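You operate a simulated robot arm through the tools that you are given. There is no shell and no other tool. Be economical: measure what you need, move in short steps, check, and stop when the job is done.

You are at the controls of a simulated two-armed robot. One attempt, no reset.

JOB
Drain the tub, rinse the silt away and wipe the smear beside it.
Fine: rinse by the tap; wipe with the white cloth and put it back; close the drain after the rinse. What is to be rubbed or washed off counts as gone when no trace of it is left.

Only the result counts: the job must be done as asked and must still hold three seconds after the hand-in. Knocking over, shifting, dropping, spilling or breaking anything else fails it. Flat cloth is picked up by pressing the open fingertips on it (5 to 10 N) and closing them slowly along it; thin cloth reads only 2 to 8 mm in the jaws.

ROBOT AND FRAMES
Two 7-joint arms with fingered hands on one trunk, on a base that drives. Base frame: it is fixed to the floor where the robot stands at the start and does not move with it; the origin is under the middle of the robot, x ahead of it, y to its left, z up. Readings come in mm, degrees, newtons and seconds.
The left shoulder is at the start at [59, 152, 1119], the right one opposite. With the tool pointing down near the work surface each hand reaches from about 440 to 820 mm from the robot's upright axis, wherever it stands, measured 20 degrees to its own side. Places, roughly: drain lever [600, 0, 700]; mud smear [500, 600, 900]; tap button [700, 600, 1100]; wash tub [800, 400, 800]. Payload 3.8 kg a hand.
The TCP of each hand is the grasp point between the finger pads, 30 mm short of the fingertips. In the tool frame z runs along the fingers and y along their closing line. The gripper opens to 104 mm. The gripper's body begins 35 mm behind the TCP. The gripper is a hand of 5 fingers: y runs from the thumb to the fingers, the wrist lies at [-15, -104, -178] in the tool frame.
Orientation is that of the tool frame in the base frame, as [roll, pitch, yaw] about the fixed x, y, z axes, in that order (R = Rz(yaw) Ry(pitch) Rx(roll)). With the fingers straight down and the wrist toward the robot, the tool's x, y and z point along [0, 1, 0], [1, 0, 0] and [0, 0, -1] of the base frame.

CONTROLS
- The arms move only by the tool jog_arm. It takes "left_steps", "right_steps" or both (then of equal length, played together; a hand with none holds still); each is one flat list of numbers, 6 for each row, row after row: the turn, a rotation vector about the tool's x, y, z in units of 4 degrees (1.0 is 4 degrees), then the shift along the tool's x, y, z in units of 30 mm (1.0 is 30 mm). In form: [ax, ay, az, tx, ty, tz, ax, ay, az, tx, ty, tz, ...]. A call has 1 to 20 rows; each row shifts and turns the commanded pose from where the row before left it, along the tool's axes as they then stand. A call with a number of a shift or a turn outside -1 to 1 is refused whole. Rows are played at 5 a second. More than 50 mm and 8.6 degrees between two rows, and nothing of the call is played. Where a pose cannot be reached the arm comes as near as it can. A force on the tool above 40 N (or 10 N above the force at the start of the call, whichever is more), or a blocked arm, ends the call early, and 0.2 s more pass. In this call time passes only in rows, and 0.2 s behind the last. The reply holds the time, the measured pose of the TCP, the force on the tool along the base axes, the opening and the grip force, in the units named above and with some noise, with the torque about the TCP (base axes, N m) and any sound that the robot's microphone picked up.
- Cameras (640 x 400 px; columns grow to the right, rows downward): "scene" is now at [159.3, 51.3, 1319.4]; the picture's right is [0.56, -0.82, -0.10], its down [-0.12, 0.03, -0.99] and it looks along [0.82, 0.57, -0.08] (base axes); focal length 214 px, centre (320, 200). "left" rides on the left gripper at [-80, -78, -141] in its tool frame; the picture's right is [-0.78, -0.30, 0.56], its down [0.53, -0.78, 0.33] and it looks along [0.33, 0.56, 0.76] (tool axes); focal length 247 px, centre (320, 200). "right" rides on the right gripper at [80, -78, -141] in its tool frame; the picture's right is [-0.78, 0.30, -0.56], its down [-0.54, -0.78, 0.33] and it looks along [-0.33, 0.56, 0.76] (tool axes); focal length 247 px, centre (320, 200). There is no depth. A picture from a camera that has moved, and an enlarged one, comes with that camera's place and axes in the base frame and with its lens.
- capture(camera): a new picture of that camera. No time passes.
- lift_body(by): slides the trunk up (or, below 0, down) by that many mm; the arms and the scene camera ride with it, the base frame stays. It gives what a move gives, with no picture.
- drive_base(legs): drives the robot by 1 to 6 legs, each [ahead, left, turn to the left] in mm, mm and degrees, along the robot's own axes; the way and the turn of a leg run together, so that a leg with both is an arc; at most 1500 mm and 180 degrees a leg. The arms and the cameras ride along, it lands a little off, and it stops where it bumps. It gives what a move gives.
- move_fingers(index, middle, ring, little, thumb_bend, thumb_turn, hand): sets how far each is bent, from 0 (flat) to 100 (curled in); at 30 the hand is open as for a grip, at 70 the pads meet at the TCP. One left out holds its place. A second passes; each finger stops where it meets its share of the squeeze, and holds until it gets a number again. It is the only way to open and close the hand. It gives what a move gives, with no picture; readings hold the bend of each and the force on index, middle, ring, little, thumb and palm. thumb_turn goes from beside the hand (0) to across from the fingers (100), as for a grip.
- pan_tilt(pan, tilt): turns the head with the scene camera to pan (to the left, within 80 degrees either way) and tilt (down, from -29 to 69), counted from straight ahead of the robot. It gives what a move gives.
- inspect(camera, box): a new picture of the part [left, top, right, bottom] of that camera's present view, enlarged. No time passes.
- sign_off(): hands the job in; it is judged then, once.

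Go step by step. Nothing tells you exact positions but the pictures and the camera data: compare them with the known pose of the tool, close in by small moves and look again before you grip or let go. The budget is 120 turns and 100 pictures, counting those below and the enlarged ones. Unless the task says otherwise, let go and move clear before handing in, and close with one line.

The tools are called after "Request:" by a JSON object that holds its "op" and its "data". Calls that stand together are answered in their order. jog_arm: Moves the arms, as the interface text tells. Its arguments: {"type":"object","properties":{"left_steps":{"type":"array"},"right_steps":{"type":"array"}},"required":[]} The other tools are called the same way: lift_body (by) slides the trunk up or down; move_fingers (index, middle, ring, little, thumb_bend, thumb_turn, hand) moves the fingers one by one; drive_base (legs) drives the base; pan_tilt (pan, tilt) turns the head that bears the scene camera; capture (camera) takes a picture; inspect (camera, box) takes an enlarged picture of a part of a camera's view; sign_off () hands the job in.

At the start:

```text
clock: 0.0
left_eef_pos: [291.3, 316.3, 1378.0]
left_tool_rot: [180.0, 0.1, 90.0]
left_force: [0.0, 0.5, 0.5]
left_moment: [0.03, 0.0, 0.01]
left_gripper_width: 103.6
left_grasp_force: 0.1
left_shape: jaw
left_bend: [30.0, 30.0, 30.0, 30.0, 30.0, 98.0]
left_finger forces: [0.0, 0.0, 0.0, 0.0, 0.1, 0.0]
right_eef_pos: [428.9, 50.9, 1392.2]
right_tool_rot: [179.9, 0.0, 90.0]
right_force: [-0.2, 0.3, 0.6]
right_moment: [0.02, -0.02, -0.01]
right_gripper_width: 103.5
right_grasp_force: 0.1
right_shape: jaw
right_bend: [30.0, 30.0, 30.0, 30.0, 30.0, 98.0]
right_finger forces: [0.1, 0.1, 0.0, 0.0, 0.0, 0.0]
trunk travel left (down, up): [-200.0, 256.0]
robot x, y, heading: [-0.5, -5.4, -0.1]
head pan, tilt: [34.8, -3.4]
```

scene: 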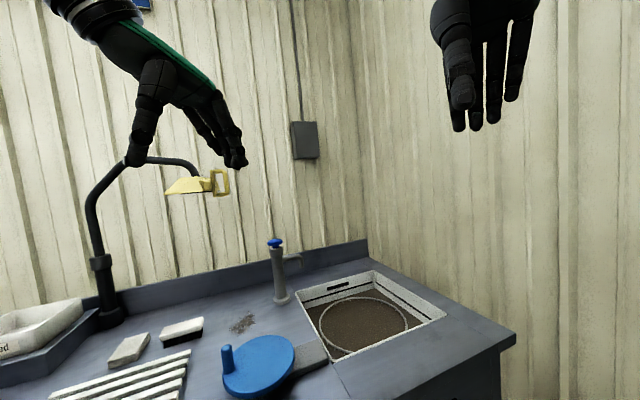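
right: 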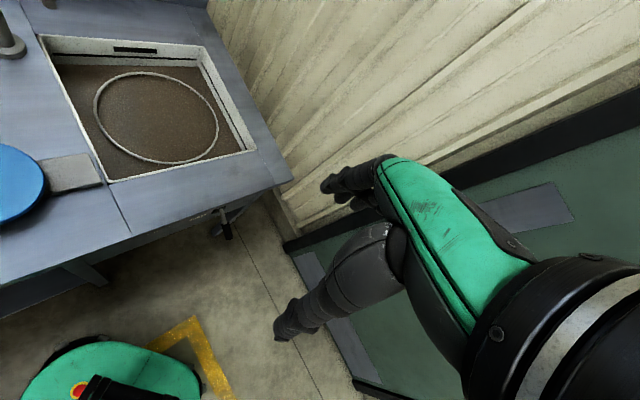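
left: 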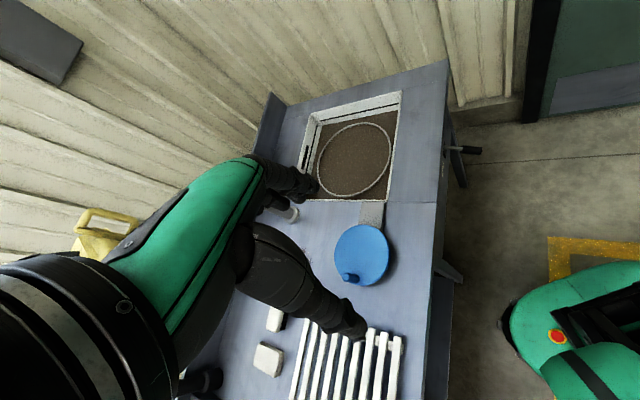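

I see a counter with a tub full of muddy water, a tap post with a blue button, a brown smear, two pale blocks or cloths, and a lever under the counter front. I'll tilt the head down to get a better look.

Request:
{"op": "pan_tilt", "data": {"pan": 35, "tilt": 35}}

Request:
{"op": "capture", "data": {"camera": "scene"}}

Request:
{"op": "inspect", "data": {"camera": "right", "box": [0, 0, 320, 250]}}

```text
clock: 1.1
left_eef_pos: [291.0, 318.1, 1377.2]
left_tool_rot: [-180.0, -0.1, 89.9]
left_force: [0.0, -0.3, -0.5]
left_moment: [0.02, 0.04, -0.01]
left_gripper_width: 103.6
left_grasp_force: 0.0
left_shape: jaw
left_bend: [30.0, 30.0, 30.0, 30.0, 30.0, 98.0]
left_finger forces: [0.0, 0.0, 0.0, 0.1, 0.0, 0.0]
right_eef_pos: [428.1, 51.7, 1392.2]
right_tool_rot: [179.9, 0.0, 89.9]
right_force: [-0.2, 0.4, 0.5]
right_moment: [-0.03, 0.01, 0.0]
right_gripper_width: 103.3
right_grasp_force: 0.0
right_shape: jaw
right_bend: [30.0, 30.0, 30.0, 30.0, 30.0, 98.0]
right_finger forces: [0.0, 0.0, 0.0, 0.0, 0.0, 0.0]
trunk travel left (down, up): [-200.0, 256.0]
robot x, y, heading: [0.1, 1.4, 0.3]
head pan, tilt: [35.0, 35.0]
```

```text
96 pictures are left
camera scene: at [148.3, 51.4, 1259.1], right [0.56, -0.82, -0.1], down [-0.6, -0.33, -0.73], along [0.56, 0.47, -0.68], focal length 214 px, centre (320, 200)
```

scene: 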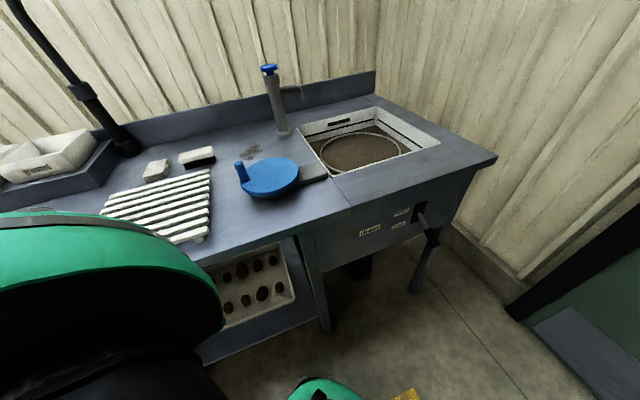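

```text
1.60 times, centred on (160, 125) of right
camera zoom: at [349.6, 130.5, 1532.3], right [0.3, -0.78, 0.56], down [-0.78, -0.54, -0.33], along [0.56, -0.33, -0.76], focal length 395 px, centre (576, 320)
```

zoom: 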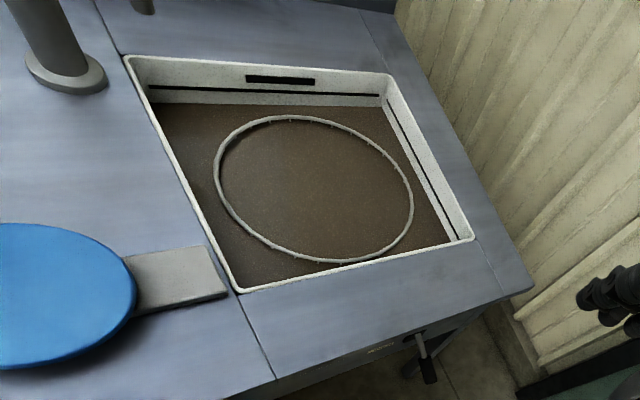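

The lever is on the counter's front at the right, with labels next to it. I'll zoom in on the labels, the cloth area and the tap.

Request:
{"op": "inspect", "data": {"camera": "scene", "box": [340, 190, 460, 265]}}

Request:
{"op": "inspect", "data": {"camera": "scene", "box": [120, 120, 280, 220]}}

Request:
{"op": "inspect", "data": {"camera": "scene", "box": [230, 50, 390, 150]}}

```text
5.33 times, centred on (400, 228) of scene
camera zoom: at [148.3, 51.4, 1259.1], right [0.56, -0.82, -0.1], down [-0.6, -0.33, -0.73], along [0.56, 0.47, -0.68], focal length 1144 px, centre (-107, 53)
```

zoom: 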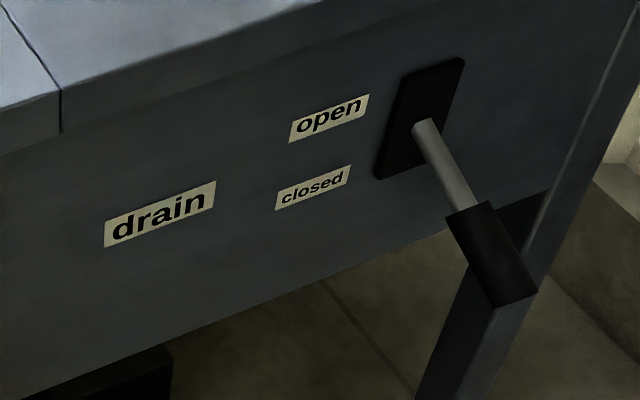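

```text
4.00 times, centred on (200, 170) of scene
camera zoom: at [148.3, 51.4, 1259.1], right [0.56, -0.82, -0.1], down [-0.6, -0.33, -0.73], along [0.56, 0.47, -0.68], focal length 858 px, centre (800, 320)
```

zoom: 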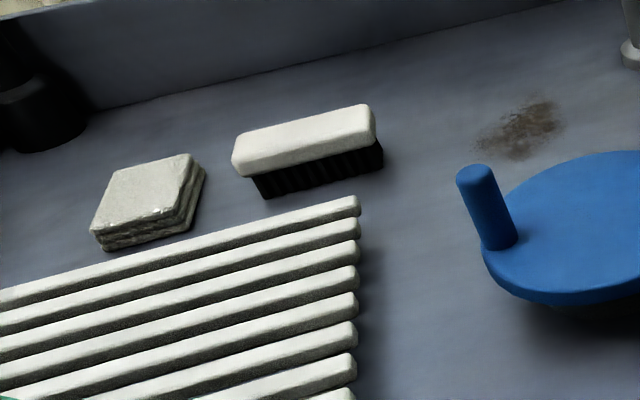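

```text
4.00 times, centred on (310, 100) of scene
camera zoom: at [148.3, 51.4, 1259.1], right [0.56, -0.82, -0.1], down [-0.6, -0.33, -0.73], along [0.56, 0.47, -0.68], focal length 858 px, centre (360, 600)
```

zoom: 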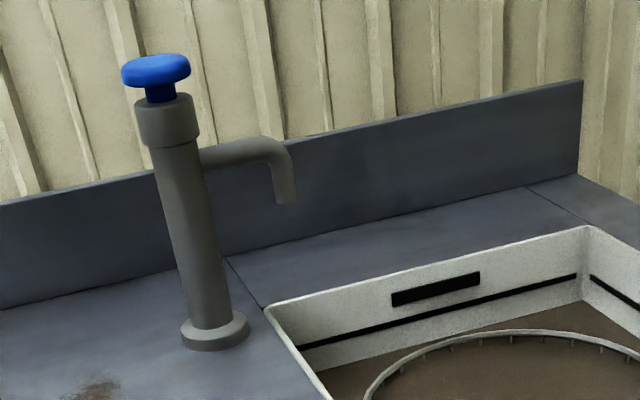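

The counter is turned about 53° to me: its front is about 460 mm away, the tub is ahead-right, the cloth, brush and smear are ahead-left, and the lever hangs in the closed (low) position. I'll turn to face the counter and step right to get to the lever.

Request:
{"op": "drive_base", "data": {"legs": [[0, 0, 53], [-150, -260, 0]]}}

Request:
{"op": "pan_tilt", "data": {"pan": -15, "tilt": 40}}

Request:
{"op": "capture", "data": {"camera": "scene"}}

```text
clock: 5.5
left_eef_pos: [37.3, 144.3, 1377.0]
left_tool_rot: [-179.8, 0.1, 143.3]
left_force: [0.2, -0.6, 0.3]
left_moment: [0.02, 0.03, -0.02]
left_gripper_width: 103.8
left_grasp_force: 0.0
left_shape: jaw
left_bend: [30.0, 30.0, 30.0, 30.0, 30.0, 98.0]
left_finger forces: [0.0, 0.0, 0.1, 0.0, 0.0, 0.0]
right_eef_pos: [331.2, 97.3, 1391.3]
right_tool_rot: [-179.8, 0.1, 143.4]
right_force: [0.2, 1.1, 0.2]
right_moment: [0.0, 0.01, 0.02]
right_gripper_width: 103.6
right_grasp_force: 0.0
right_shape: jaw
right_bend: [30.0, 30.0, 30.0, 30.0, 30.0, 98.0]
right_finger forces: [0.0, 0.1, 0.0, 0.0, 0.1, 0.1]
trunk travel left (down, up): [-200.0, 256.0]
robot x, y, heading: [117.4, -280.8, 53.3]
head pan, tilt: [35.0, 35.0]
```

```text
clock: 6.7
left_eef_pos: [38.9, 145.9, 1378.8]
left_tool_rot: [-179.9, 0.1, 143.3]
left_force: [0.0, -0.7, 0.1]
left_moment: [0.02, 0.0, -0.01]
left_gripper_width: 103.6
left_grasp_force: 0.0
left_shape: jaw
left_bend: [30.0, 30.0, 30.0, 30.0, 30.0, 98.0]
left_finger forces: [0.0, 0.0, 0.1, 0.0, 0.1, 0.1]
right_eef_pos: [331.5, 94.2, 1390.4]
right_tool_rot: [-179.9, 0.0, 143.3]
right_force: [0.0, 0.0, 0.0]
right_moment: [-0.03, 0.01, 0.0]
right_gripper_width: 103.4
right_grasp_force: 0.1
right_shape: jaw
right_bend: [30.0, 30.0, 30.0, 30.0, 30.0, 98.0]
right_finger forces: [0.0, 0.0, 0.0, 0.1, 0.0, 0.0]
trunk travel left (down, up): [-200.0, 256.0]
robot x, y, heading: [117.4, -280.3, 53.2]
head pan, tilt: [-15.0, 40.0]
```

```text
91 pictures are left
camera scene: at [229.8, -166.0, 1249.8], right [0.62, -0.78, 0.04], down [-0.58, -0.5, -0.65], along [0.53, 0.38, -0.76], focal length 214 px, centre (320, 200)
```

scene: 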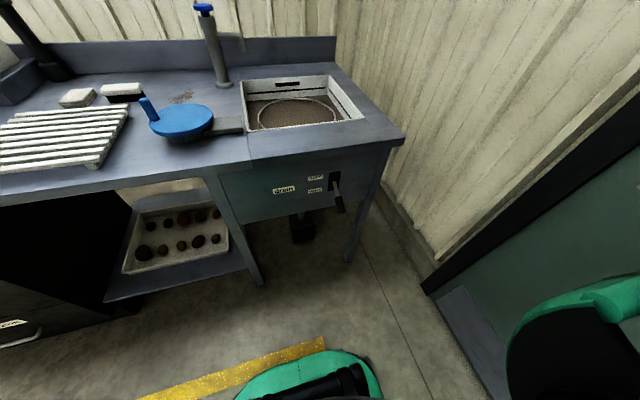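

I'm now facing the counter squarely. I'll zoom on the lever to pin it down with this second view.

Request:
{"op": "inspect", "data": {"camera": "scene", "box": [280, 160, 376, 220]}}

```text
6.67 times, centred on (328, 190) of scene
camera zoom: at [229.8, -166.0, 1249.8], right [0.62, -0.78, 0.04], down [-0.58, -0.5, -0.65], along [0.53, 0.38, -0.76], focal length 1430 px, centre (267, 267)
```

zoom: 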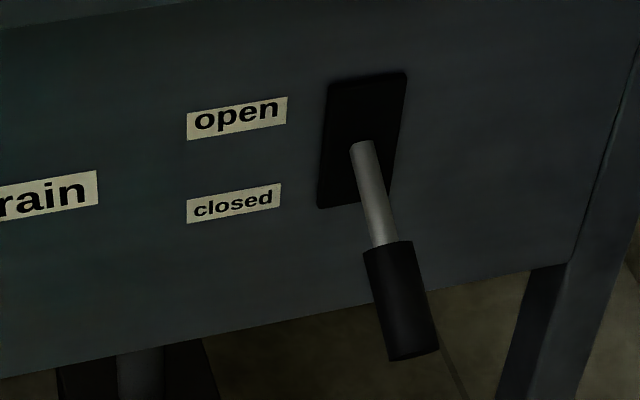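

The lever pivot is at about [672, 96, 742] and the knob at [631, 41, 705], so it points about 28° down. I'll lower the trunk, bring the right hand in front of it and pitch the fingers forward so that thumb and fingers sit below and above the knob.

Request:
{"op": "lift_body", "data": {"by": -150}}

Request:
{"op": "jog_arm", "data": {"right_steps": [0, 0, 0, -0.7, 0, 1, 0, 0, 0, -0.7, 0, 1, 0, 0, 0, -0.7, 0, 1, 0, 0, 0, -0.7, 0, 1, 0, 0, 0, -0.7, 0, 1, 0, 0, 0, -0.7, 0, 1, 0, 0, 0, -0.7, 0, 1, 0, 0, 0, -0.7, 0, 1, 0, 0, 0, -0.7, 0, 1, 0, 0, 0, -0.7, 0, 1, 0, 0, 0, -0.7, 0, 1, 0, 0, 0, -0.7, 0, 1, 0, 0, 0, -0.7, 0, 1]}}

Request:
{"op": "jog_arm", "data": {"right_steps": [-1, 0, 0, 0, 0, 0, -1, 0, 0, 0, 0, 0, -1, 0, 0, 0, 0, 0, -1, 0, 0, 0, 0, 0, -1, 0, 0, 0, 0, 0, -1, 0, 0, 0, 0, 0, -1, 0, 0, 0, 0, 0, -1, 0, 0, 0, 0, 0, -1, 0, 0, 0, 0, 0, -1, 0, 0, 0, 0, 0, -1, 0, 0, 0, 0, 0, -1, 0, 0, 0, 0, 0, -1, 0, 0, 0, 0, 0, -1, 0, 0, 0, 0, 0, -1, 0, 0, 0, 0, 0, -1, 0, 0, 0, 0, 0, -1, 0, 0, 0, 0, 0, -1, 0, 0, 0, 0, 0, -1, 0, 0, 0, 0, 0, -1, 0, 0, 0, 0, 0]}}

```text
clock: 8.4
left_eef_pos: [37.9, 143.1, 1228.6]
left_tool_rot: [179.9, 0.0, 143.3]
left_force: [-0.6, -0.6, 0.6]
left_moment: [0.03, -0.01, -0.01]
left_gripper_width: 103.8
left_grasp_force: 0.1
left_shape: jaw
left_bend: [30.0, 30.0, 30.0, 30.0, 30.0, 98.0]
left_finger forces: [0.0, 0.0, 0.0, 0.1, 0.0, 0.0]
right_eef_pos: [346.2, 113.0, 1220.2]
right_tool_rot: [-177.5, -0.2, 143.4]
right_force: [0.0, 0.7, -0.9]
right_moment: [0.03, -0.02, 0.02]
right_gripper_width: 103.6
right_grasp_force: 0.0
right_shape: jaw
right_bend: [30.0, 30.0, 30.0, 30.0, 30.0, 98.0]
right_finger forces: [0.1, 0.0, 0.0, 0.0, 0.0, 0.0]
trunk travel left (down, up): [-50.0, 406.0]
robot x, y, heading: [116.8, -278.8, 53.2]
head pan, tilt: [-15.0, 40.0]
```

```text
clock: 11.2
left_eef_pos: [39.2, 144.9, 1229.1]
left_tool_rot: [179.9, 0.0, 143.4]
left_force: [0.7, -0.6, 0.1]
left_moment: [-0.01, 0.0, 0.02]
left_gripper_width: 103.8
left_grasp_force: 0.1
left_shape: jaw
left_bend: [30.0, 30.0, 30.0, 30.0, 30.0, 98.0]
left_finger forces: [0.0, 0.0, 0.0, 0.0, 0.0, 0.0]
right_eef_pos: [569.0, -41.5, 838.6]
right_tool_rot: [-177.3, -0.2, 143.5]
right_force: [-0.2, -0.2, 0.0]
right_moment: [-0.01, 0.01, 0.02]
right_gripper_width: 103.7
right_grasp_force: 0.1
right_shape: jaw
right_bend: [30.0, 30.0, 30.0, 30.0, 30.0, 98.0]
right_finger forces: [0.0, 0.0, 0.0, 0.1, 0.0, 0.1]
right hand out of reach, approached as far as the arm can: row 12, 13
trunk travel left (down, up): [-50.0, 406.0]
robot x, y, heading: [117.4, -277.3, 53.6]
head pan, tilt: [-15.0, 40.0]
```

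```text
clock: 13.4
left_eef_pos: [35.4, 139.2, 1231.4]
left_tool_rot: [179.8, 0.0, 143.2]
left_force: [0.7, 0.2, -1.0]
left_moment: [0.0, -0.03, 0.0]
left_gripper_width: 103.7
left_grasp_force: 0.0
left_shape: jaw
left_bend: [30.0, 30.0, 30.0, 30.0, 30.0, 98.0]
left_finger forces: [0.1, 0.1, 0.0, 0.1, 0.0, 0.0]
right_eef_pos: [632.8, 30.8, 863.9]
right_tool_rot: [145.4, -0.4, 143.8]
right_force: [-19.8, -26.5, -5.2]
right_moment: [0.1, -0.1, -0.24]
right_gripper_width: 94.8
right_grasp_force: 0.0
right_shape: jaw
right_bend: [42.0, 40.0, 37.0, 30.0, 30.0, 98.0]
right_finger forces: [10.7, 13.4, 9.5, 0.0, 0.0, 0.0]
right hand out of reach, approached as far as the arm can: row 1, 2, 3, 4, 5, 6, 7, 8, 9, 10
trunk travel left (down, up): [-50.0, 406.0]
robot x, y, heading: [114.7, -276.9, 53.2]
head pan, tilt: [-15.0, 40.0]
stopped in row 10 (right hand): the force on the tool passed its limit at 44 N (the readings are from after the stop); the commanded pose is now the measured one
```

The arm was too folded there, drifted forward and touched the counter's front edge. I'll pull the hand back and drive the base back for more room.

Request:
{"op": "jog_arm", "data": {"right_steps": [0, 0, 0, 0, -0.82, -0.57, 0, 0, 0, 0, -0.82, -0.57]}}

Request:
{"op": "drive_base", "data": {"legs": [[-180, 0, 0]]}}

Request:
{"op": "capture", "data": {"camera": "scene"}}

```text
clock: 14.0
left_eef_pos: [34.1, 140.1, 1229.5]
left_tool_rot: [179.8, 0.1, 143.3]
left_force: [0.6, 0.4, -0.7]
left_moment: [-0.03, 0.03, -0.02]
left_gripper_width: 103.5
left_grasp_force: 0.1
left_shape: jaw
left_bend: [30.0, 30.0, 30.0, 30.0, 30.0, 98.0]
left_finger forces: [0.0, 0.1, 0.0, 0.0, 0.1, 0.0]
right_eef_pos: [634.2, 33.5, 865.7]
right_tool_rot: [145.1, -0.3, 143.7]
right_force: [-23.5, -30.5, -7.4]
right_moment: [0.07, -0.01, -0.26]
right_gripper_width: 92.2
right_grasp_force: 0.0
right_shape: jaw
right_bend: [44.0, 42.0, 39.0, 30.0, 30.0, 98.0]
right_finger forces: [13.3, 17.1, 8.7, 0.0, 0.1, 0.0]
right hand out of reach, approached as far as the arm can: row 1, 2
trunk travel left (down, up): [-50.0, 406.0]
robot x, y, heading: [117.2, -281.6, 53.3]
head pan, tilt: [-15.0, 40.0]
```

```text
clock: 15.4
left_eef_pos: [-68.4, 3.0, 1228.4]
left_tool_rot: [180.0, -0.1, 143.3]
left_force: [-0.9, 0.0, 0.3]
left_moment: [0.01, -0.03, 0.01]
left_gripper_width: 103.8
left_grasp_force: 0.0
left_shape: jaw
left_bend: [30.0, 30.0, 30.0, 30.0, 30.0, 98.0]
left_finger forces: [0.0, 0.0, 0.0, 0.0, 0.1, 0.0]
right_eef_pos: [530.2, -106.0, 863.4]
right_tool_rot: [145.4, -0.3, 143.7]
right_force: [-0.4, -0.8, 0.7]
right_moment: [0.0, -0.01, -0.01]
right_gripper_width: 103.6
right_grasp_force: 0.0
right_shape: jaw
right_bend: [30.0, 30.0, 30.0, 30.0, 30.0, 98.0]
right_finger forces: [0.0, 0.1, 0.0, 0.0, 0.1, 0.1]
trunk travel left (down, up): [-50.0, 406.0]
robot x, y, heading: [9.3, -421.6, 53.2]
head pan, tilt: [-15.0, 40.0]
```

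```text
89 pictures are left
camera scene: at [181.2, -231.1, 1038.7], right [0.63, -0.77, 0.11], down [-0.66, -0.61, -0.44], along [0.4, 0.21, -0.89], focal length 214 px, centre (320, 200)
```

scene: 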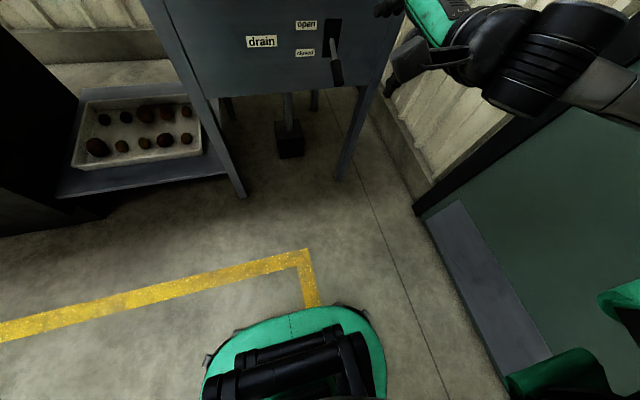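

The base has backed to v≈-332, and the hand is now clear, 230 mm short of the counter. I'll finish pitching the fingers forward.

Request:
{"op": "jog_arm", "data": {"right_steps": [-0.99, 0, 0, 0, 0, 0, -0.99, 0, 0, 0, 0, 0, -0.99, 0, 0, 0, 0, 0, -0.99, 0, 0, 0, 0, 0, -0.99, 0, 0, 0, 0, 0, -0.99, 0, 0, 0, 0, 0, -0.99, 0, 0, 0, 0, 0, -0.99, 0, 0, 0, 0, 0, -0.99, 0, 0, 0, 0, 0, -0.99, 0, 0, 0, 0, 0, -0.99, 0, 0, 0, 0, 0, -0.99, 0, 0, 0, 0, 0, -0.99, 0, 0, 0, 0, 0, -0.99, 0, 0, 0, 0, 0]}}

Request:
{"op": "move_fingers", "data": {"hand": "right", "index": 45, "middle": 45, "ring": 45, "little": 45, "thumb_bend": 45, "thumb_turn": 98}}

```text
clock: 18.4
left_eef_pos: [-68.5, 2.3, 1228.6]
left_tool_rot: [-179.9, 0.0, 143.4]
left_force: [0.1, 0.2, -0.1]
left_moment: [-0.01, 0.04, 0.02]
left_gripper_width: 103.8
left_grasp_force: 0.1
left_shape: jaw
left_bend: [30.0, 30.0, 30.0, 30.0, 30.0, 98.0]
left_finger forces: [0.0, 0.1, 0.1, 0.0, 0.1, 0.0]
right_eef_pos: [534.4, -99.8, 864.4]
right_tool_rot: [141.5, -0.3, 143.7]
right_force: [-0.1, -0.2, -0.4]
right_moment: [0.0, -0.01, 0.01]
right_gripper_width: 103.8
right_grasp_force: 0.0
right_shape: jaw
right_bend: [30.0, 30.0, 30.0, 30.0, 30.0, 98.0]
right_finger forces: [0.0, 0.0, 0.0, 0.0, 0.1, 0.1]
right hand out of reach, approached as far as the arm can: row 1, 2, 3, 4, 5, 6, 7, 8, 9, 10, 11, 12, 13, 14
trunk travel left (down, up): [-50.0, 406.0]
robot x, y, heading: [12.8, -418.8, 53.7]
head pan, tilt: [-15.0, 40.0]
```

```text
clock: 19.4
left_eef_pos: [-68.7, 3.4, 1227.4]
left_tool_rot: [180.0, 0.0, 143.2]
left_force: [-0.1, -0.6, 0.6]
left_moment: [0.0, 0.01, 0.02]
left_gripper_width: 103.9
left_grasp_force: 0.0
left_shape: jaw
left_bend: [30.0, 30.0, 30.0, 30.0, 30.0, 98.0]
left_finger forces: [0.0, 0.0, 0.0, 0.2, 0.0, 0.0]
right_eef_pos: [535.7, -100.4, 864.4]
right_tool_rot: [141.5, -0.3, 143.7]
right_force: [0.2, 0.0, 0.2]
right_moment: [0.04, 0.04, -0.03]
right_gripper_width: 65.8
right_grasp_force: 0.1
right_shape: fingers
right_bend: [45.0, 45.0, 45.0, 45.0, 45.0, 97.0]
right_finger forces: [0.0, 0.1, 0.0, 0.1, 0.1, 0.0]
trunk travel left (down, up): [-50.0, 406.0]
robot x, y, heading: [8.6, -417.1, 53.4]
head pan, tilt: [-15.0, 40.0]
```

The pitch couldn't be reached because lowering the trunk also leans it forward, crowding the arm. I'll bring the trunk back up and retry from there.

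Request:
{"op": "lift_body", "data": {"by": 150}}

Request:
{"op": "jog_arm", "data": {"right_steps": [-0.99, 0, 0, 0, 0, 0, -0.99, 0, 0, 0, 0, 0, -0.99, 0, 0, 0, 0, 0, -0.99, 0, 0, 0, 0, 0, -0.99, 0, 0, 0, 0, 0]}}

Request:
{"op": "capture", "data": {"camera": "scene"}}

```text
clock: 21.2
left_eef_pos: [-68.1, 3.6, 1378.6]
left_tool_rot: [-179.9, 0.0, 143.3]
left_force: [0.4, -0.1, 0.1]
left_moment: [-0.01, -0.02, 0.0]
left_gripper_width: 103.7
left_grasp_force: 0.0
left_shape: jaw
left_bend: [30.0, 30.0, 30.0, 30.0, 30.0, 98.0]
left_finger forces: [0.0, 0.2, 0.0, 0.0, 0.0, 0.0]
right_eef_pos: [506.8, -140.1, 1135.7]
right_tool_rot: [129.4, -0.3, 143.8]
right_force: [0.2, 0.4, -0.2]
right_moment: [0.0, -0.02, 0.01]
right_gripper_width: 65.4
right_grasp_force: 0.1
right_shape: fingers
right_bend: [45.0, 45.0, 45.0, 45.0, 45.0, 97.0]
right_finger forces: [0.0, 0.1, 0.0, 0.0, 0.1, 0.0]
trunk travel left (down, up): [-200.0, 256.0]
robot x, y, heading: [12.7, -422.5, 53.4]
head pan, tilt: [-15.0, 40.0]
```

```text
clock: 22.4
left_eef_pos: [-69.1, 1.7, 1379.1]
left_tool_rot: [-180.0, 0.1, 143.2]
left_force: [-0.4, -0.5, 0.4]
left_moment: [-0.04, 0.01, -0.01]
left_gripper_width: 103.6
left_grasp_force: 0.1
left_shape: jaw
left_bend: [30.0, 30.0, 30.0, 30.0, 30.0, 98.0]
left_finger forces: [0.1, 0.1, 0.0, 0.1, 0.1, 0.0]
right_eef_pos: [506.3, -139.9, 1135.1]
right_tool_rot: [129.3, -0.2, 143.8]
right_force: [0.1, -0.1, -0.1]
right_moment: [0.0, -0.01, -0.02]
right_gripper_width: 65.6
right_grasp_force: 0.0
right_shape: fingers
right_bend: [45.0, 45.0, 45.0, 45.0, 45.0, 97.0]
right_finger forces: [0.0, 0.0, 0.1, 0.1, 0.0, 0.0]
right hand out of reach, approached as far as the arm can: row 1, 2, 3, 4, 5
trunk travel left (down, up): [-200.0, 256.0]
robot x, y, heading: [12.5, -423.0, 53.4]
head pan, tilt: [-15.0, 40.0]
```

```text
88 pictures are left
camera scene: at [123.6, -308.5, 1249.8], right [0.62, -0.78, 0.04], down [-0.58, -0.5, -0.65], along [0.53, 0.38, -0.76], focal length 214 px, centre (320, 200)
```

scene: 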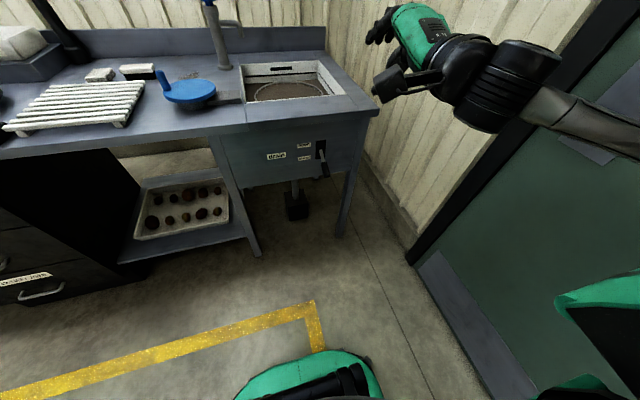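

Palm-down with the fingers forward runs into the wrist limit. A handshake pose, thumb left and fingers right and pointing forward-down, should suit the arm better, and I can grip the knob and lift. I'll roll the tool 90° about its own z.

Request:
{"op": "jog_arm", "data": {"right_steps": [0, 0, 1, 0, 0, 0, 0, 0, 1, 0, 0, 0, 0, 0, 1, 0, 0, 0, 0, 0, 1, 0, 0, 0, 0, 0, 1, 0, 0, 0, 0, 0, 1, 0, 0, 0, 0, 0, 1, 0, 0, 0, 0, 0, 1, 0, 0, 0, 0, 0, 1, 0, 0, 0, 0, 0, 1, 0, 0, 0, 0, 0, 1, 0, 0, 0, 0, 0, 1, 0, 0, 0, 0, 0, 1, 0, 0, 0, 0, 0, 1, 0, 0, 0, 0, 0, 1, 0, 0, 0, 0, 0, 1, 0, 0, 0, 0, 0, 1, 0, 0, 0, 0, 0, 1, 0, 0, 0, 0, 0, 1, 0, 0, 0, 0, 0, 1, 0, 0, 0]}}

Request:
{"op": "capture", "data": {"camera": "scene"}}

```text
clock: 26.6
left_eef_pos: [-68.7, 3.7, 1377.6]
left_tool_rot: [-179.9, 0.0, 143.3]
left_force: [-0.8, 0.7, 0.9]
left_moment: [-0.01, -0.01, 0.0]
left_gripper_width: 103.5
left_grasp_force: 0.1
left_shape: jaw
left_bend: [30.0, 30.0, 30.0, 30.0, 30.0, 98.0]
left_finger forces: [0.0, 0.0, 0.0, 0.0, 0.1, 0.0]
right_eef_pos: [484.9, -125.4, 1135.2]
right_tool_rot: [163.4, -47.8, 80.2]
right_force: [-0.2, 0.4, 0.3]
right_moment: [-0.01, 0.01, -0.02]
right_gripper_width: 65.5
right_grasp_force: 0.0
right_shape: fingers
right_bend: [45.0, 45.0, 45.0, 45.0, 45.0, 97.0]
right_finger forces: [0.1, 0.1, 0.1, 0.0, 0.1, 0.0]
right hand out of reach, approached as far as the arm can: row 1, 2, 3
trunk travel left (down, up): [-200.0, 256.0]
robot x, y, heading: [12.2, -418.1, 53.2]
head pan, tilt: [-15.0, 40.0]
```

```text
87 pictures are left
camera scene: at [123.4, -308.4, 1249.9], right [0.62, -0.78, 0.04], down [-0.58, -0.5, -0.65], along [0.53, 0.38, -0.76], focal length 214 px, centre (320, 200)
```

scene: 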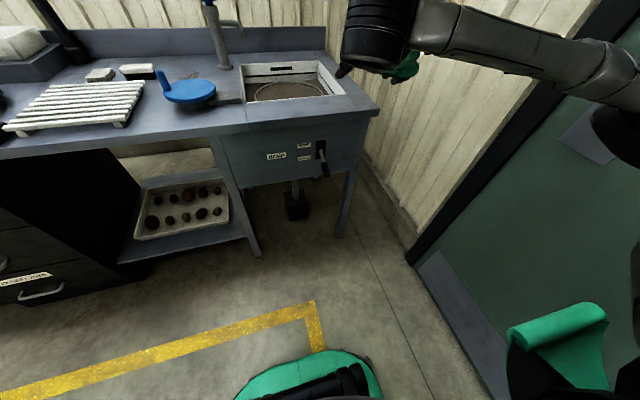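

The handshake pose works: the fingers now point forward and 40° down. I'll finish the roll and move to a standoff about 100 mm before the knob.

Request:
{"op": "jog_arm", "data": {"right_steps": [0, 0, 0.94, 0, 0, 0, 0, 0, 0.94, 0, 0, 0, 0, 0, 0.94, 0, 0, 0, 0, 0, 0.94, 0, 0, 0, 0, 0, 0, -0.462, 0.07, 0.815, 0, 0, 0, -0.462, 0.07, 0.815, 0, 0, 0, -0.462, 0.07, 0.815, 0, 0, 0, -0.462, 0.07, 0.815, 0, 0, 0, -0.462, 0.07, 0.815, 0, 0, 0, -0.462, 0.07, 0.815, 0, 0, 0, -0.462, 0.07, 0.815, 0, 0, 0, -0.462, 0.07, 0.815, 0, 0, 0, -0.462, 0.07, 0.815, 0, 0, 0, -0.462, 0.07, 0.815, 0, 0, 0, -0.462, 0.07, 0.815, 0, 0, 0, -0.462, 0.07, 0.815]}}

Request:
{"op": "capture", "data": {"camera": "right"}}

Request:
{"op": "capture", "data": {"camera": "scene"}}

```text
clock: 30.0
left_eef_pos: [-67.5, 2.7, 1378.4]
left_tool_rot: [-179.9, -0.1, 143.3]
left_force: [-0.4, 1.0, 0.1]
left_moment: [-0.03, -0.03, 0.01]
left_gripper_width: 103.7
left_grasp_force: 0.0
left_shape: jaw
left_bend: [30.0, 30.0, 30.0, 30.0, 30.0, 98.0]
left_finger forces: [0.1, 0.0, 0.0, 0.1, 0.0, 0.0]
right_eef_pos: [567.8, -39.9, 817.2]
right_tool_rot: [-179.6, -49.8, 57.8]
right_force: [-0.4, 0.6, 0.6]
right_moment: [0.01, 0.02, 0.03]
right_gripper_width: 65.6
right_grasp_force: 0.0
right_shape: fingers
right_bend: [45.0, 45.0, 45.0, 45.0, 45.0, 97.0]
right_finger forces: [0.0, 0.0, 0.0, 0.0, 0.0, 0.0]
trunk travel left (down, up): [-200.0, 256.0]
robot x, y, heading: [13.3, -421.8, 53.4]
head pan, tilt: [-15.0, 40.0]
```

```text
86 pictures are left
camera right: at [472.1, -47.1, 969.5], right [-0.24, -0.94, -0.24], down [-0.71, 0.34, -0.62], along [0.66, 0.02, -0.75], focal length 247 px, centre (320, 200)
```

right: 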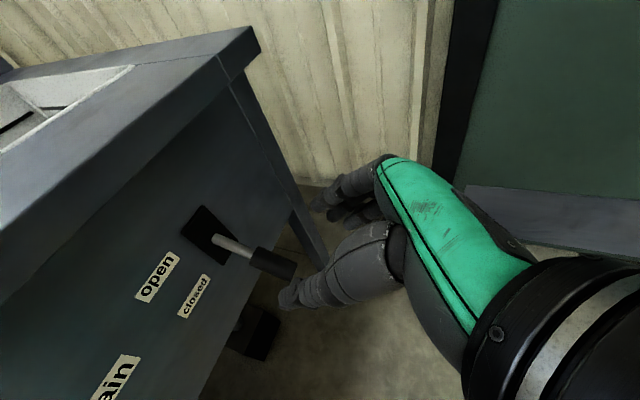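

```text
85 pictures are left
camera scene: at [123.8, -308.0, 1249.7], right [0.62, -0.78, 0.04], down [-0.58, -0.5, -0.65], along [0.53, 0.38, -0.76], focal length 214 px, centre (320, 200)
```

scene: 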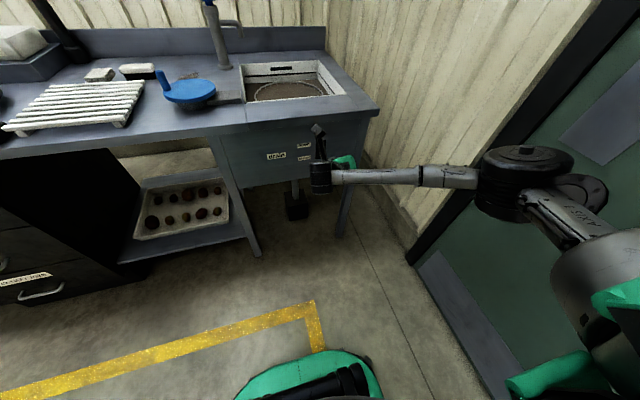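

The right camera confirms the knob at about [635, 41, 705]. I'll open the hand, line up on the approach axis and look again.

Request:
{"op": "move_fingers", "data": {"hand": "right", "index": 32, "middle": 32, "ring": 32, "little": 32, "thumb_bend": 32}}

Request:
{"op": "jog_arm", "data": {"right_steps": [0, 0, 0, -0.3, 0.11, 0.76, 0, 0, 0, -0.3, 0.11, 0.76, 0, 0, 0, -0.3, 0.11, 0.76]}}

Request:
{"op": "capture", "data": {"camera": "right"}}

```text
clock: 31.0
left_eef_pos: [-68.8, 3.6, 1377.8]
left_tool_rot: [-180.0, 0.0, 143.2]
left_force: [-0.6, -0.3, 0.1]
left_moment: [0.0, -0.03, -0.02]
left_gripper_width: 103.9
left_grasp_force: 0.1
left_shape: jaw
left_bend: [30.0, 30.0, 30.0, 30.0, 30.0, 98.0]
left_finger forces: [0.0, 0.0, 0.0, 0.1, 0.0, 0.1]
right_eef_pos: [567.3, -39.7, 818.8]
right_tool_rot: [-179.4, -49.9, 57.5]
right_force: [0.9, -0.3, -0.7]
right_moment: [0.01, -0.01, 0.03]
right_gripper_width: 97.9
right_grasp_force: 0.0
right_shape: fingers
right_bend: [32.0, 32.0, 32.0, 32.0, 32.0, 96.0]
right_finger forces: [0.0, 0.0, 0.1, 0.0, 0.0, 0.0]
trunk travel left (down, up): [-200.0, 256.0]
robot x, y, heading: [15.2, -421.4, 53.2]
head pan, tilt: [-15.0, 40.0]
```

```text
clock: 31.8
left_eef_pos: [-67.0, 2.4, 1377.1]
left_tool_rot: [-179.8, 0.0, 143.2]
left_force: [0.5, 0.4, -0.7]
left_moment: [0.01, 0.02, -0.02]
left_gripper_width: 103.8
left_grasp_force: 0.0
left_shape: jaw
left_bend: [30.0, 30.0, 30.0, 30.0, 30.0, 98.0]
left_finger forces: [0.0, 0.0, 0.0, 0.0, 0.1, 0.0]
right_eef_pos: [593.6, -14.8, 754.1]
right_tool_rot: [-179.5, -49.8, 57.6]
right_force: [-0.8, -0.5, 0.0]
right_moment: [0.0, 0.0, 0.01]
right_gripper_width: 98.4
right_grasp_force: 0.1
right_shape: fingers
right_bend: [32.0, 32.0, 32.0, 32.0, 32.0, 96.0]
right_finger forces: [0.0, 0.0, 0.0, 0.0, 0.0, 0.0]
trunk travel left (down, up): [-200.0, 256.0]
robot x, y, heading: [12.8, -422.5, 53.3]
head pan, tilt: [-15.0, 40.0]
```

```text
84 pictures are left
camera right: at [498.4, -22.3, 906.1], right [-0.24, -0.94, -0.24], down [-0.71, 0.34, -0.62], along [0.66, 0.02, -0.75], focal length 247 px, centre (320, 200)
```

right: 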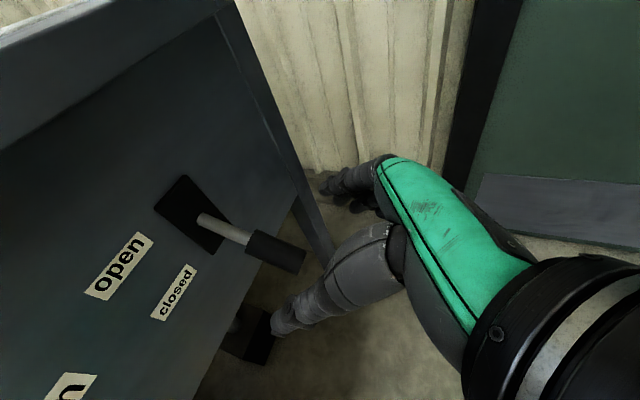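

The knob lies between thumb and fingers. I'll advance 80 mm along the fingers.

Request:
{"op": "jog_arm", "data": {"right_steps": [0, 0, 0, 0, 0, 0.67, 0, 0, 0, 0, 0, 0.67, 0, 0, 0, 0, 0.02, 0.67, 0, 0, 0, 0, 0.03, 0.67]}}

Request:
{"op": "capture", "data": {"camera": "right"}}

```text
clock: 32.8
left_eef_pos: [-69.0, 4.1, 1377.7]
left_tool_rot: [-179.9, 0.2, 143.4]
left_force: [0.4, 0.5, 0.1]
left_moment: [-0.01, -0.03, 0.05]
left_gripper_width: 103.6
left_grasp_force: 0.1
left_shape: jaw
left_bend: [30.0, 30.0, 30.0, 30.0, 30.0, 98.0]
left_finger forces: [0.0, 0.0, 0.1, 0.1, 0.1, 0.0]
right_eef_pos: [628.2, 36.3, 701.4]
right_tool_rot: [-179.4, -49.8, 57.6]
right_force: [0.9, 0.9, 0.0]
right_moment: [-0.02, 0.04, 0.01]
right_gripper_width: 98.1
right_grasp_force: 0.0
right_shape: fingers
right_bend: [32.0, 32.0, 32.0, 32.0, 32.0, 96.0]
right_finger forces: [0.0, 0.0, 0.0, 0.0, 0.0, 0.0]
trunk travel left (down, up): [-200.0, 256.0]
robot x, y, heading: [11.5, -421.2, 53.6]
head pan, tilt: [-15.0, 40.0]
```

```text
83 pictures are left
camera right: at [531.6, 28.8, 854.8], right [-0.24, -0.94, -0.24], down [-0.71, 0.34, -0.62], along [0.66, 0.02, -0.75], focal length 247 px, centre (320, 200)
```

right: 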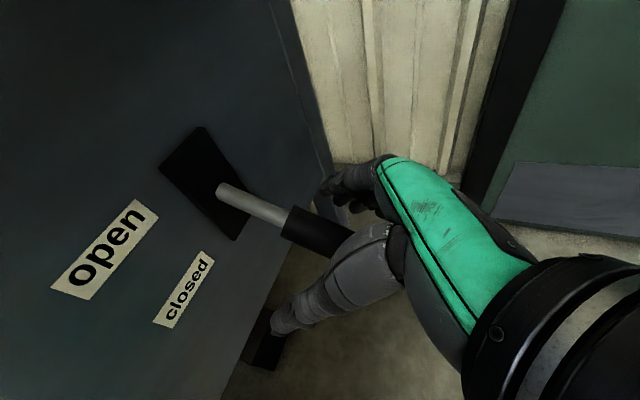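

The knob sits between thumb and fingers at the TCP, so I'll close on it.

Request:
{"op": "move_fingers", "data": {"hand": "right", "index": 66, "middle": 66, "ring": 66, "little": 66, "thumb_bend": 66}}

Request:
{"op": "capture", "data": {"camera": "right"}}

```text
clock: 33.8
left_eef_pos: [-66.4, 2.8, 1378.2]
left_tool_rot: [180.0, 0.0, 143.1]
left_force: [-0.3, -0.1, -0.3]
left_moment: [-0.03, -0.02, 0.0]
left_gripper_width: 103.7
left_grasp_force: 0.2
left_shape: jaw
left_bend: [30.0, 30.0, 30.0, 30.0, 30.0, 98.0]
left_finger forces: [0.0, 0.1, 0.1, 0.0, 0.0, 0.0]
right_eef_pos: [627.3, 35.5, 702.1]
right_tool_rot: [-179.7, -49.8, 57.7]
right_force: [3.1, -1.6, -0.8]
right_moment: [0.01, -0.01, -0.05]
right_gripper_width: 15.0
right_grasp_force: 1.5
right_shape: fingers
right_bend: [63.0, 66.0, 66.0, 66.0, 66.0, 100.0]
right_finger forces: [3.6, 0.1, 0.0, 0.1, 0.0, 0.0]
trunk travel left (down, up): [-200.0, 256.0]
robot x, y, heading: [10.4, -421.0, 53.4]
head pan, tilt: [-15.0, 40.0]
```

```text
82 pictures are left
camera right: at [532.5, 27.9, 854.7], right [-0.24, -0.94, -0.24], down [-0.71, 0.34, -0.62], along [0.66, 0.02, -0.75], focal length 247 px, centre (320, 200)
```

right: 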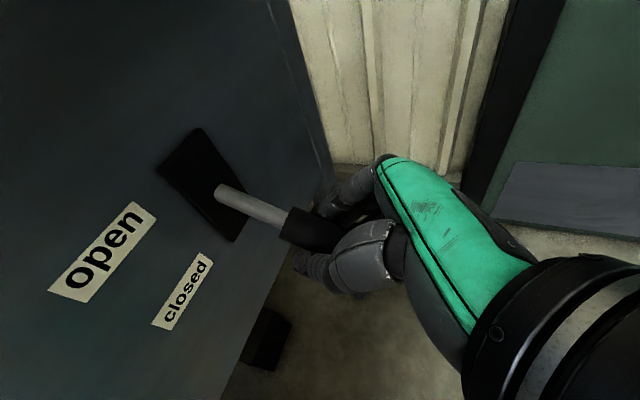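

The index is holding the knob and the other fingers are curled under it. I'll raise it along the arc toward "open".

Request:
{"op": "jog_arm", "data": {"right_steps": [0, 0, 0, 0.27, 0, -0.37, 0, 0, 0, 0.27, 0, -0.37, 0, 0, 0, 0.27, 0, -0.37, 0, 0, 0, 0.41, 0, -0.2, 0, 0, 0, 0.41, 0, -0.2, 0, 0, 0, 0.41, 0, -0.2]}}

Request:
{"op": "capture", "data": {"camera": "right"}}

Request:
{"op": "capture", "data": {"camera": "scene"}}

```text
clock: 35.2
left_eef_pos: [-64.8, 1.6, 1378.4]
left_tool_rot: [-179.9, 0.1, 143.4]
left_force: [0.2, -0.5, 0.3]
left_moment: [-0.01, -0.01, -0.01]
left_gripper_width: 103.7
left_grasp_force: 0.1
left_shape: jaw
left_bend: [30.0, 30.0, 30.0, 30.0, 30.0, 98.0]
left_finger forces: [0.0, 0.0, 0.0, 0.0, 0.0, 0.0]
right_eef_pos: [629.6, 35.5, 780.7]
right_tool_rot: [-179.4, -49.8, 57.4]
right_force: [3.6, -2.5, -5.4]
right_moment: [-0.13, 0.08, -0.1]
right_gripper_width: 21.8
right_grasp_force: 4.0
right_shape: fingers
right_bend: [59.0, 66.0, 66.0, 66.0, 64.0, 100.0]
right_finger forces: [5.3, 0.0, 0.0, 0.0, 2.0, 0.1]
trunk travel left (down, up): [-200.0, 256.0]
robot x, y, heading: [12.8, -420.1, 53.3]
head pan, tilt: [-15.0, 40.0]
```

```text
81 pictures are left
camera right: at [534.4, 27.8, 933.1], right [-0.24, -0.94, -0.24], down [-0.71, 0.34, -0.62], along [0.66, 0.02, -0.75], focal length 247 px, centre (320, 200)
```

right: 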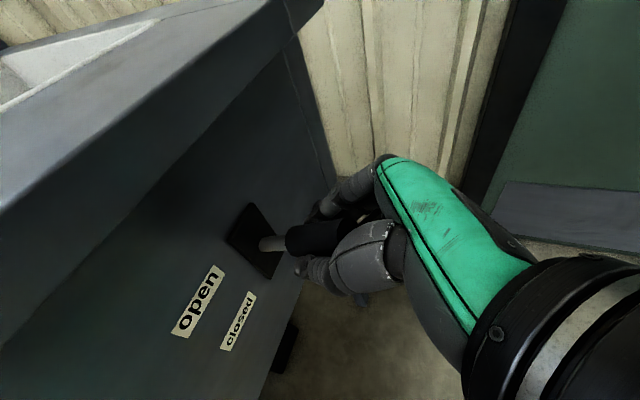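

```text
80 pictures are left
camera scene: at [125.0, -308.5, 1249.7], right [0.62, -0.78, 0.04], down [-0.58, -0.5, -0.65], along [0.53, 0.38, -0.76], focal length 214 px, centre (320, 200)
```

scene: 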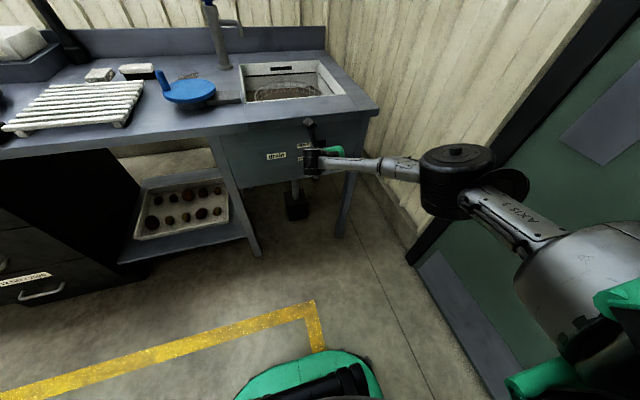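

The lever is up and the water level is already falling. I'll nudge it further to make sure it's at the end stop.

Request:
{"op": "jog_arm", "data": {"right_steps": [0, 0, 0, 0.35, 0, -0.15, 0, 0, 0, 0.35, 0, -0.15]}}

Request:
{"op": "inspect", "data": {"camera": "scene", "box": [232, 50, 392, 150]}}

```text
clock: 35.8
left_eef_pos: [-66.5, 3.3, 1379.0]
left_tool_rot: [180.0, 0.1, 143.2]
left_force: [0.3, 0.4, -0.5]
left_moment: [0.02, -0.04, 0.0]
left_gripper_width: 103.9
left_grasp_force: 0.0
left_shape: jaw
left_bend: [30.0, 30.0, 30.0, 30.0, 30.0, 98.0]
left_finger forces: [0.1, 0.0, 0.1, 0.0, 0.1, 0.1]
right_eef_pos: [632.7, 40.4, 803.2]
right_tool_rot: [-179.6, -49.8, 57.5]
right_force: [3.8, -4.2, -4.2]
right_moment: [-0.1, -0.06, -0.08]
right_gripper_width: 11.2
right_grasp_force: 3.4
right_shape: fingers
right_bend: [66.0, 62.0, 64.0, 66.0, 66.0, 100.0]
right_finger forces: [0.0, 3.7, 3.3, 0.0, 0.1, 0.0]
trunk travel left (down, up): [-200.0, 256.0]
robot x, y, heading: [8.9, -422.0, 53.3]
head pan, tilt: [-15.0, 40.0]
```

```text
4.00 times, centred on (312, 100) of scene
camera zoom: at [124.6, -308.7, 1249.8], right [0.62, -0.78, 0.04], down [-0.58, -0.5, -0.65], along [0.53, 0.38, -0.76], focal length 858 px, centre (352, 600)
```

zoom: 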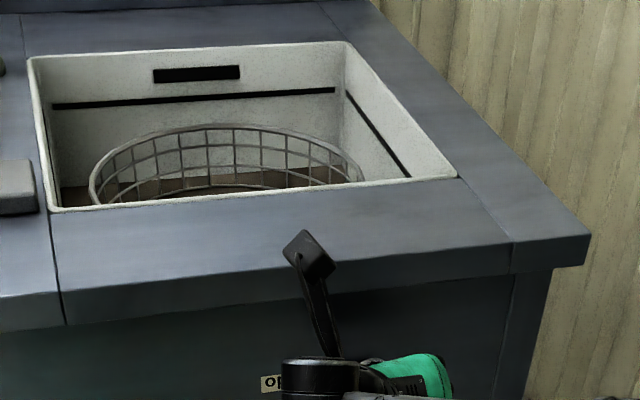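

The tub is draining around a wire basket. I'll let go of the lever and back off.

Request:
{"op": "move_fingers", "data": {"hand": "right", "index": 32, "middle": 32, "ring": 32, "little": 32, "thumb_bend": 32}}

Request:
{"op": "jog_arm", "data": {"right_steps": [0, 0, 0, 0, 0, -0.8, 0, 0, 0, 0, 0, -0.8, 0, 0, 0, 0, 0, -0.8, 0, 0, 0, 0, 0, -0.8, 0, 0, 0, 0, 0, -0.8]}}

Request:
{"op": "capture", "data": {"camera": "right"}}

Request:
{"op": "inspect", "data": {"camera": "scene", "box": [232, 50, 392, 150]}}

```text
clock: 36.8
left_eef_pos: [-69.0, 2.8, 1379.0]
left_tool_rot: [179.9, 0.1, 143.2]
left_force: [-0.2, 0.6, -0.2]
left_moment: [-0.03, 0.0, 0.01]
left_gripper_width: 103.6
left_grasp_force: 0.1
left_shape: jaw
left_bend: [30.0, 30.0, 30.0, 30.0, 30.0, 98.0]
left_finger forces: [0.0, 0.1, 0.1, 0.1, 0.0, 0.1]
right_eef_pos: [631.7, 41.2, 803.4]
right_tool_rot: [-179.5, -49.9, 57.6]
right_force: [0.7, 0.1, -0.1]
right_moment: [0.02, 0.02, 0.05]
right_gripper_width: 98.2
right_grasp_force: 0.1
right_shape: fingers
right_bend: [32.0, 32.0, 32.0, 32.0, 32.0, 96.0]
right_finger forces: [0.0, 0.0, 0.0, 0.0, 0.0, 0.0]
trunk travel left (down, up): [-200.0, 256.0]
robot x, y, heading: [13.6, -418.9, 53.4]
head pan, tilt: [-15.0, 40.0]
```

```text
clock: 38.0
left_eef_pos: [-67.8, 1.4, 1378.4]
left_tool_rot: [-180.0, 0.0, 143.3]
left_force: [0.0, 0.1, 0.2]
left_moment: [0.04, 0.01, 0.01]
left_gripper_width: 103.3
left_grasp_force: 0.1
left_shape: jaw
left_bend: [30.0, 30.0, 30.0, 30.0, 30.0, 98.0]
left_finger forces: [0.0, 0.1, 0.1, 0.0, 0.0, 0.1]
right_eef_pos: [583.9, -36.8, 882.2]
right_tool_rot: [-179.6, -49.9, 57.6]
right_force: [-0.5, 0.4, -0.2]
right_moment: [0.04, -0.01, 0.02]
right_gripper_width: 98.2
right_grasp_force: 0.0
right_shape: fingers
right_bend: [32.0, 32.0, 32.0, 32.0, 32.0, 96.0]
right_finger forces: [0.0, 0.0, 0.0, 0.0, 0.0, 0.1]
trunk travel left (down, up): [-200.0, 256.0]
robot x, y, heading: [10.8, -421.5, 53.6]
head pan, tilt: [-15.0, 40.0]
```

```text
78 pictures are left
camera right: at [487.4, -43.9, 1034.3], right [-0.24, -0.94, -0.24], down [-0.71, 0.34, -0.62], along [0.66, 0.02, -0.75], focal length 247 px, centre (320, 200)
```

right: 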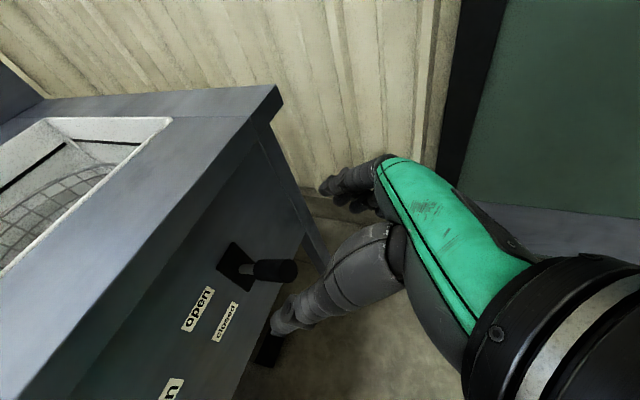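

```text
4.00 times, centred on (312, 100) of scene
camera zoom: at [123.4, -309.0, 1249.9], right [0.62, -0.78, 0.04], down [-0.58, -0.5, -0.65], along [0.53, 0.38, -0.76], focal length 858 px, centre (352, 600)
```

zoom: 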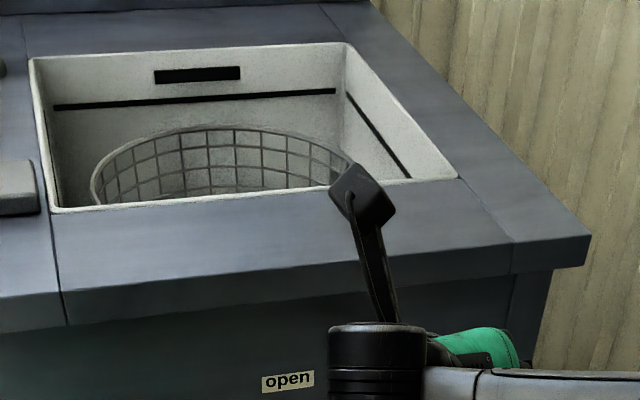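

The lever stays at "open" and the tub has drained. I'll raise the right hand well above the counter, then move left toward the tap, with the head up to check the yellow lamp.

Request:
{"op": "jog_arm", "data": {"right_steps": [0, 0, 0, 0.74, 0, -0.62, 0, 0, 0, 0.74, 0, -0.62, 0, 0, 0, 0.74, 0, -0.62, 0, 0, 0, 0.74, 0, -0.62, 0, 0, 0, 0.74, 0, -0.62, 0, 0, 0, 0.74, 0, -0.62, 0, 0, 0, 0.74, 0, -0.62, 0, 0, 0, 0.74, 0, -0.62, 0, 0, 0, 0.74, 0, -0.62, 0, 0, 0, 0.74, 0, -0.62, 0, 0, 0, 0.74, 0, -0.62, 0, 0, 0, 0.74, 0, -0.62, 0, 0, 0, 0.74, 0, -0.62]}}

Request:
{"op": "drive_base", "data": {"legs": [[0, 260, 0]]}}

Request:
{"op": "pan_tilt", "data": {"pan": 0, "tilt": 10}}

Request:
{"op": "capture", "data": {"camera": "scene"}}

```text
clock: 40.8
left_eef_pos: [-69.7, 2.9, 1377.8]
left_tool_rot: [-179.9, 0.0, 143.4]
left_force: [-0.4, -0.3, 0.2]
left_moment: [0.0, 0.01, 0.0]
left_gripper_width: 103.8
left_grasp_force: 0.0
left_shape: jaw
left_bend: [30.0, 30.0, 30.0, 30.0, 30.0, 98.0]
left_finger forces: [0.1, 0.0, 0.0, 0.1, 0.0, 0.0]
right_eef_pos: [583.6, -34.9, 1257.8]
right_tool_rot: [-179.6, -49.9, 57.7]
right_force: [-0.5, -0.2, -0.6]
right_moment: [-0.03, 0.0, 0.0]
right_gripper_width: 98.1
right_grasp_force: 0.1
right_shape: fingers
right_bend: [32.0, 32.0, 32.0, 32.0, 32.0, 96.0]
right_finger forces: [0.0, 0.0, 0.1, 0.0, 0.0, 0.1]
trunk travel left (down, up): [-200.0, 256.0]
robot x, y, heading: [10.2, -422.3, 53.3]
head pan, tilt: [-15.0, 40.0]
```

```text
clock: 42.7
left_eef_pos: [-278.6, 160.6, 1377.9]
left_tool_rot: [-180.0, 0.0, 143.2]
left_force: [-0.3, 0.2, -0.2]
left_moment: [-0.03, 0.02, -0.02]
left_gripper_width: 103.8
left_grasp_force: 0.0
left_shape: jaw
left_bend: [30.0, 30.0, 30.0, 30.0, 30.0, 98.0]
left_finger forces: [0.1, 0.0, 0.0, 0.0, 0.1, 0.1]
right_eef_pos: [375.0, 121.6, 1257.6]
right_tool_rot: [-179.4, -49.9, 57.3]
right_force: [1.1, 0.2, 0.2]
right_moment: [-0.03, 0.0, 0.03]
right_gripper_width: 97.9
right_grasp_force: 0.0
right_shape: fingers
right_bend: [32.0, 32.0, 32.0, 32.0, 32.0, 96.0]
right_finger forces: [0.1, 0.1, 0.1, 0.1, 0.0, 0.0]
trunk travel left (down, up): [-200.0, 256.0]
robot x, y, heading: [-198.7, -261.2, 53.2]
head pan, tilt: [-15.0, 40.0]
```

```text
clock: 43.6
left_eef_pos: [-278.7, 161.3, 1379.0]
left_tool_rot: [180.0, -0.1, 143.3]
left_force: [-0.1, 0.4, 0.0]
left_moment: [0.02, -0.01, -0.01]
left_gripper_width: 103.6
left_grasp_force: 0.1
left_shape: jaw
left_bend: [30.0, 30.0, 30.0, 30.0, 30.0, 98.0]
left_finger forces: [0.0, 0.0, 0.0, 0.1, 0.0, 0.0]
right_eef_pos: [374.5, 122.0, 1256.9]
right_tool_rot: [-179.3, -49.9, 57.2]
right_force: [-0.1, 0.9, 0.6]
right_moment: [0.01, -0.01, 0.0]
right_gripper_width: 98.1
right_grasp_force: 0.2
right_shape: fingers
right_bend: [32.0, 32.0, 32.0, 32.0, 32.0, 96.0]
right_finger forces: [0.0, 0.0, 0.1, 0.0, 0.1, 0.1]
trunk travel left (down, up): [-200.0, 256.0]
robot x, y, heading: [-201.9, -261.5, 53.4]
head pan, tilt: [0.0, 10.0]
```

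```text
76 pictures are left
camera scene: at [-94.5, -122.1, 1294.9], right [0.8, -0.6, 0.0], down [-0.2, -0.27, -0.94], along [0.56, 0.75, -0.34], focal length 214 px, centre (320, 200)
```

scene: 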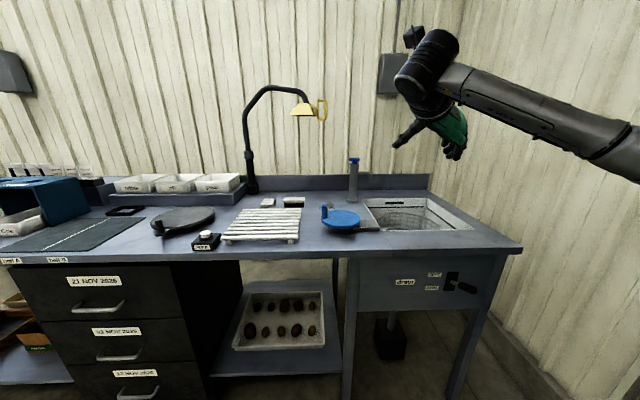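

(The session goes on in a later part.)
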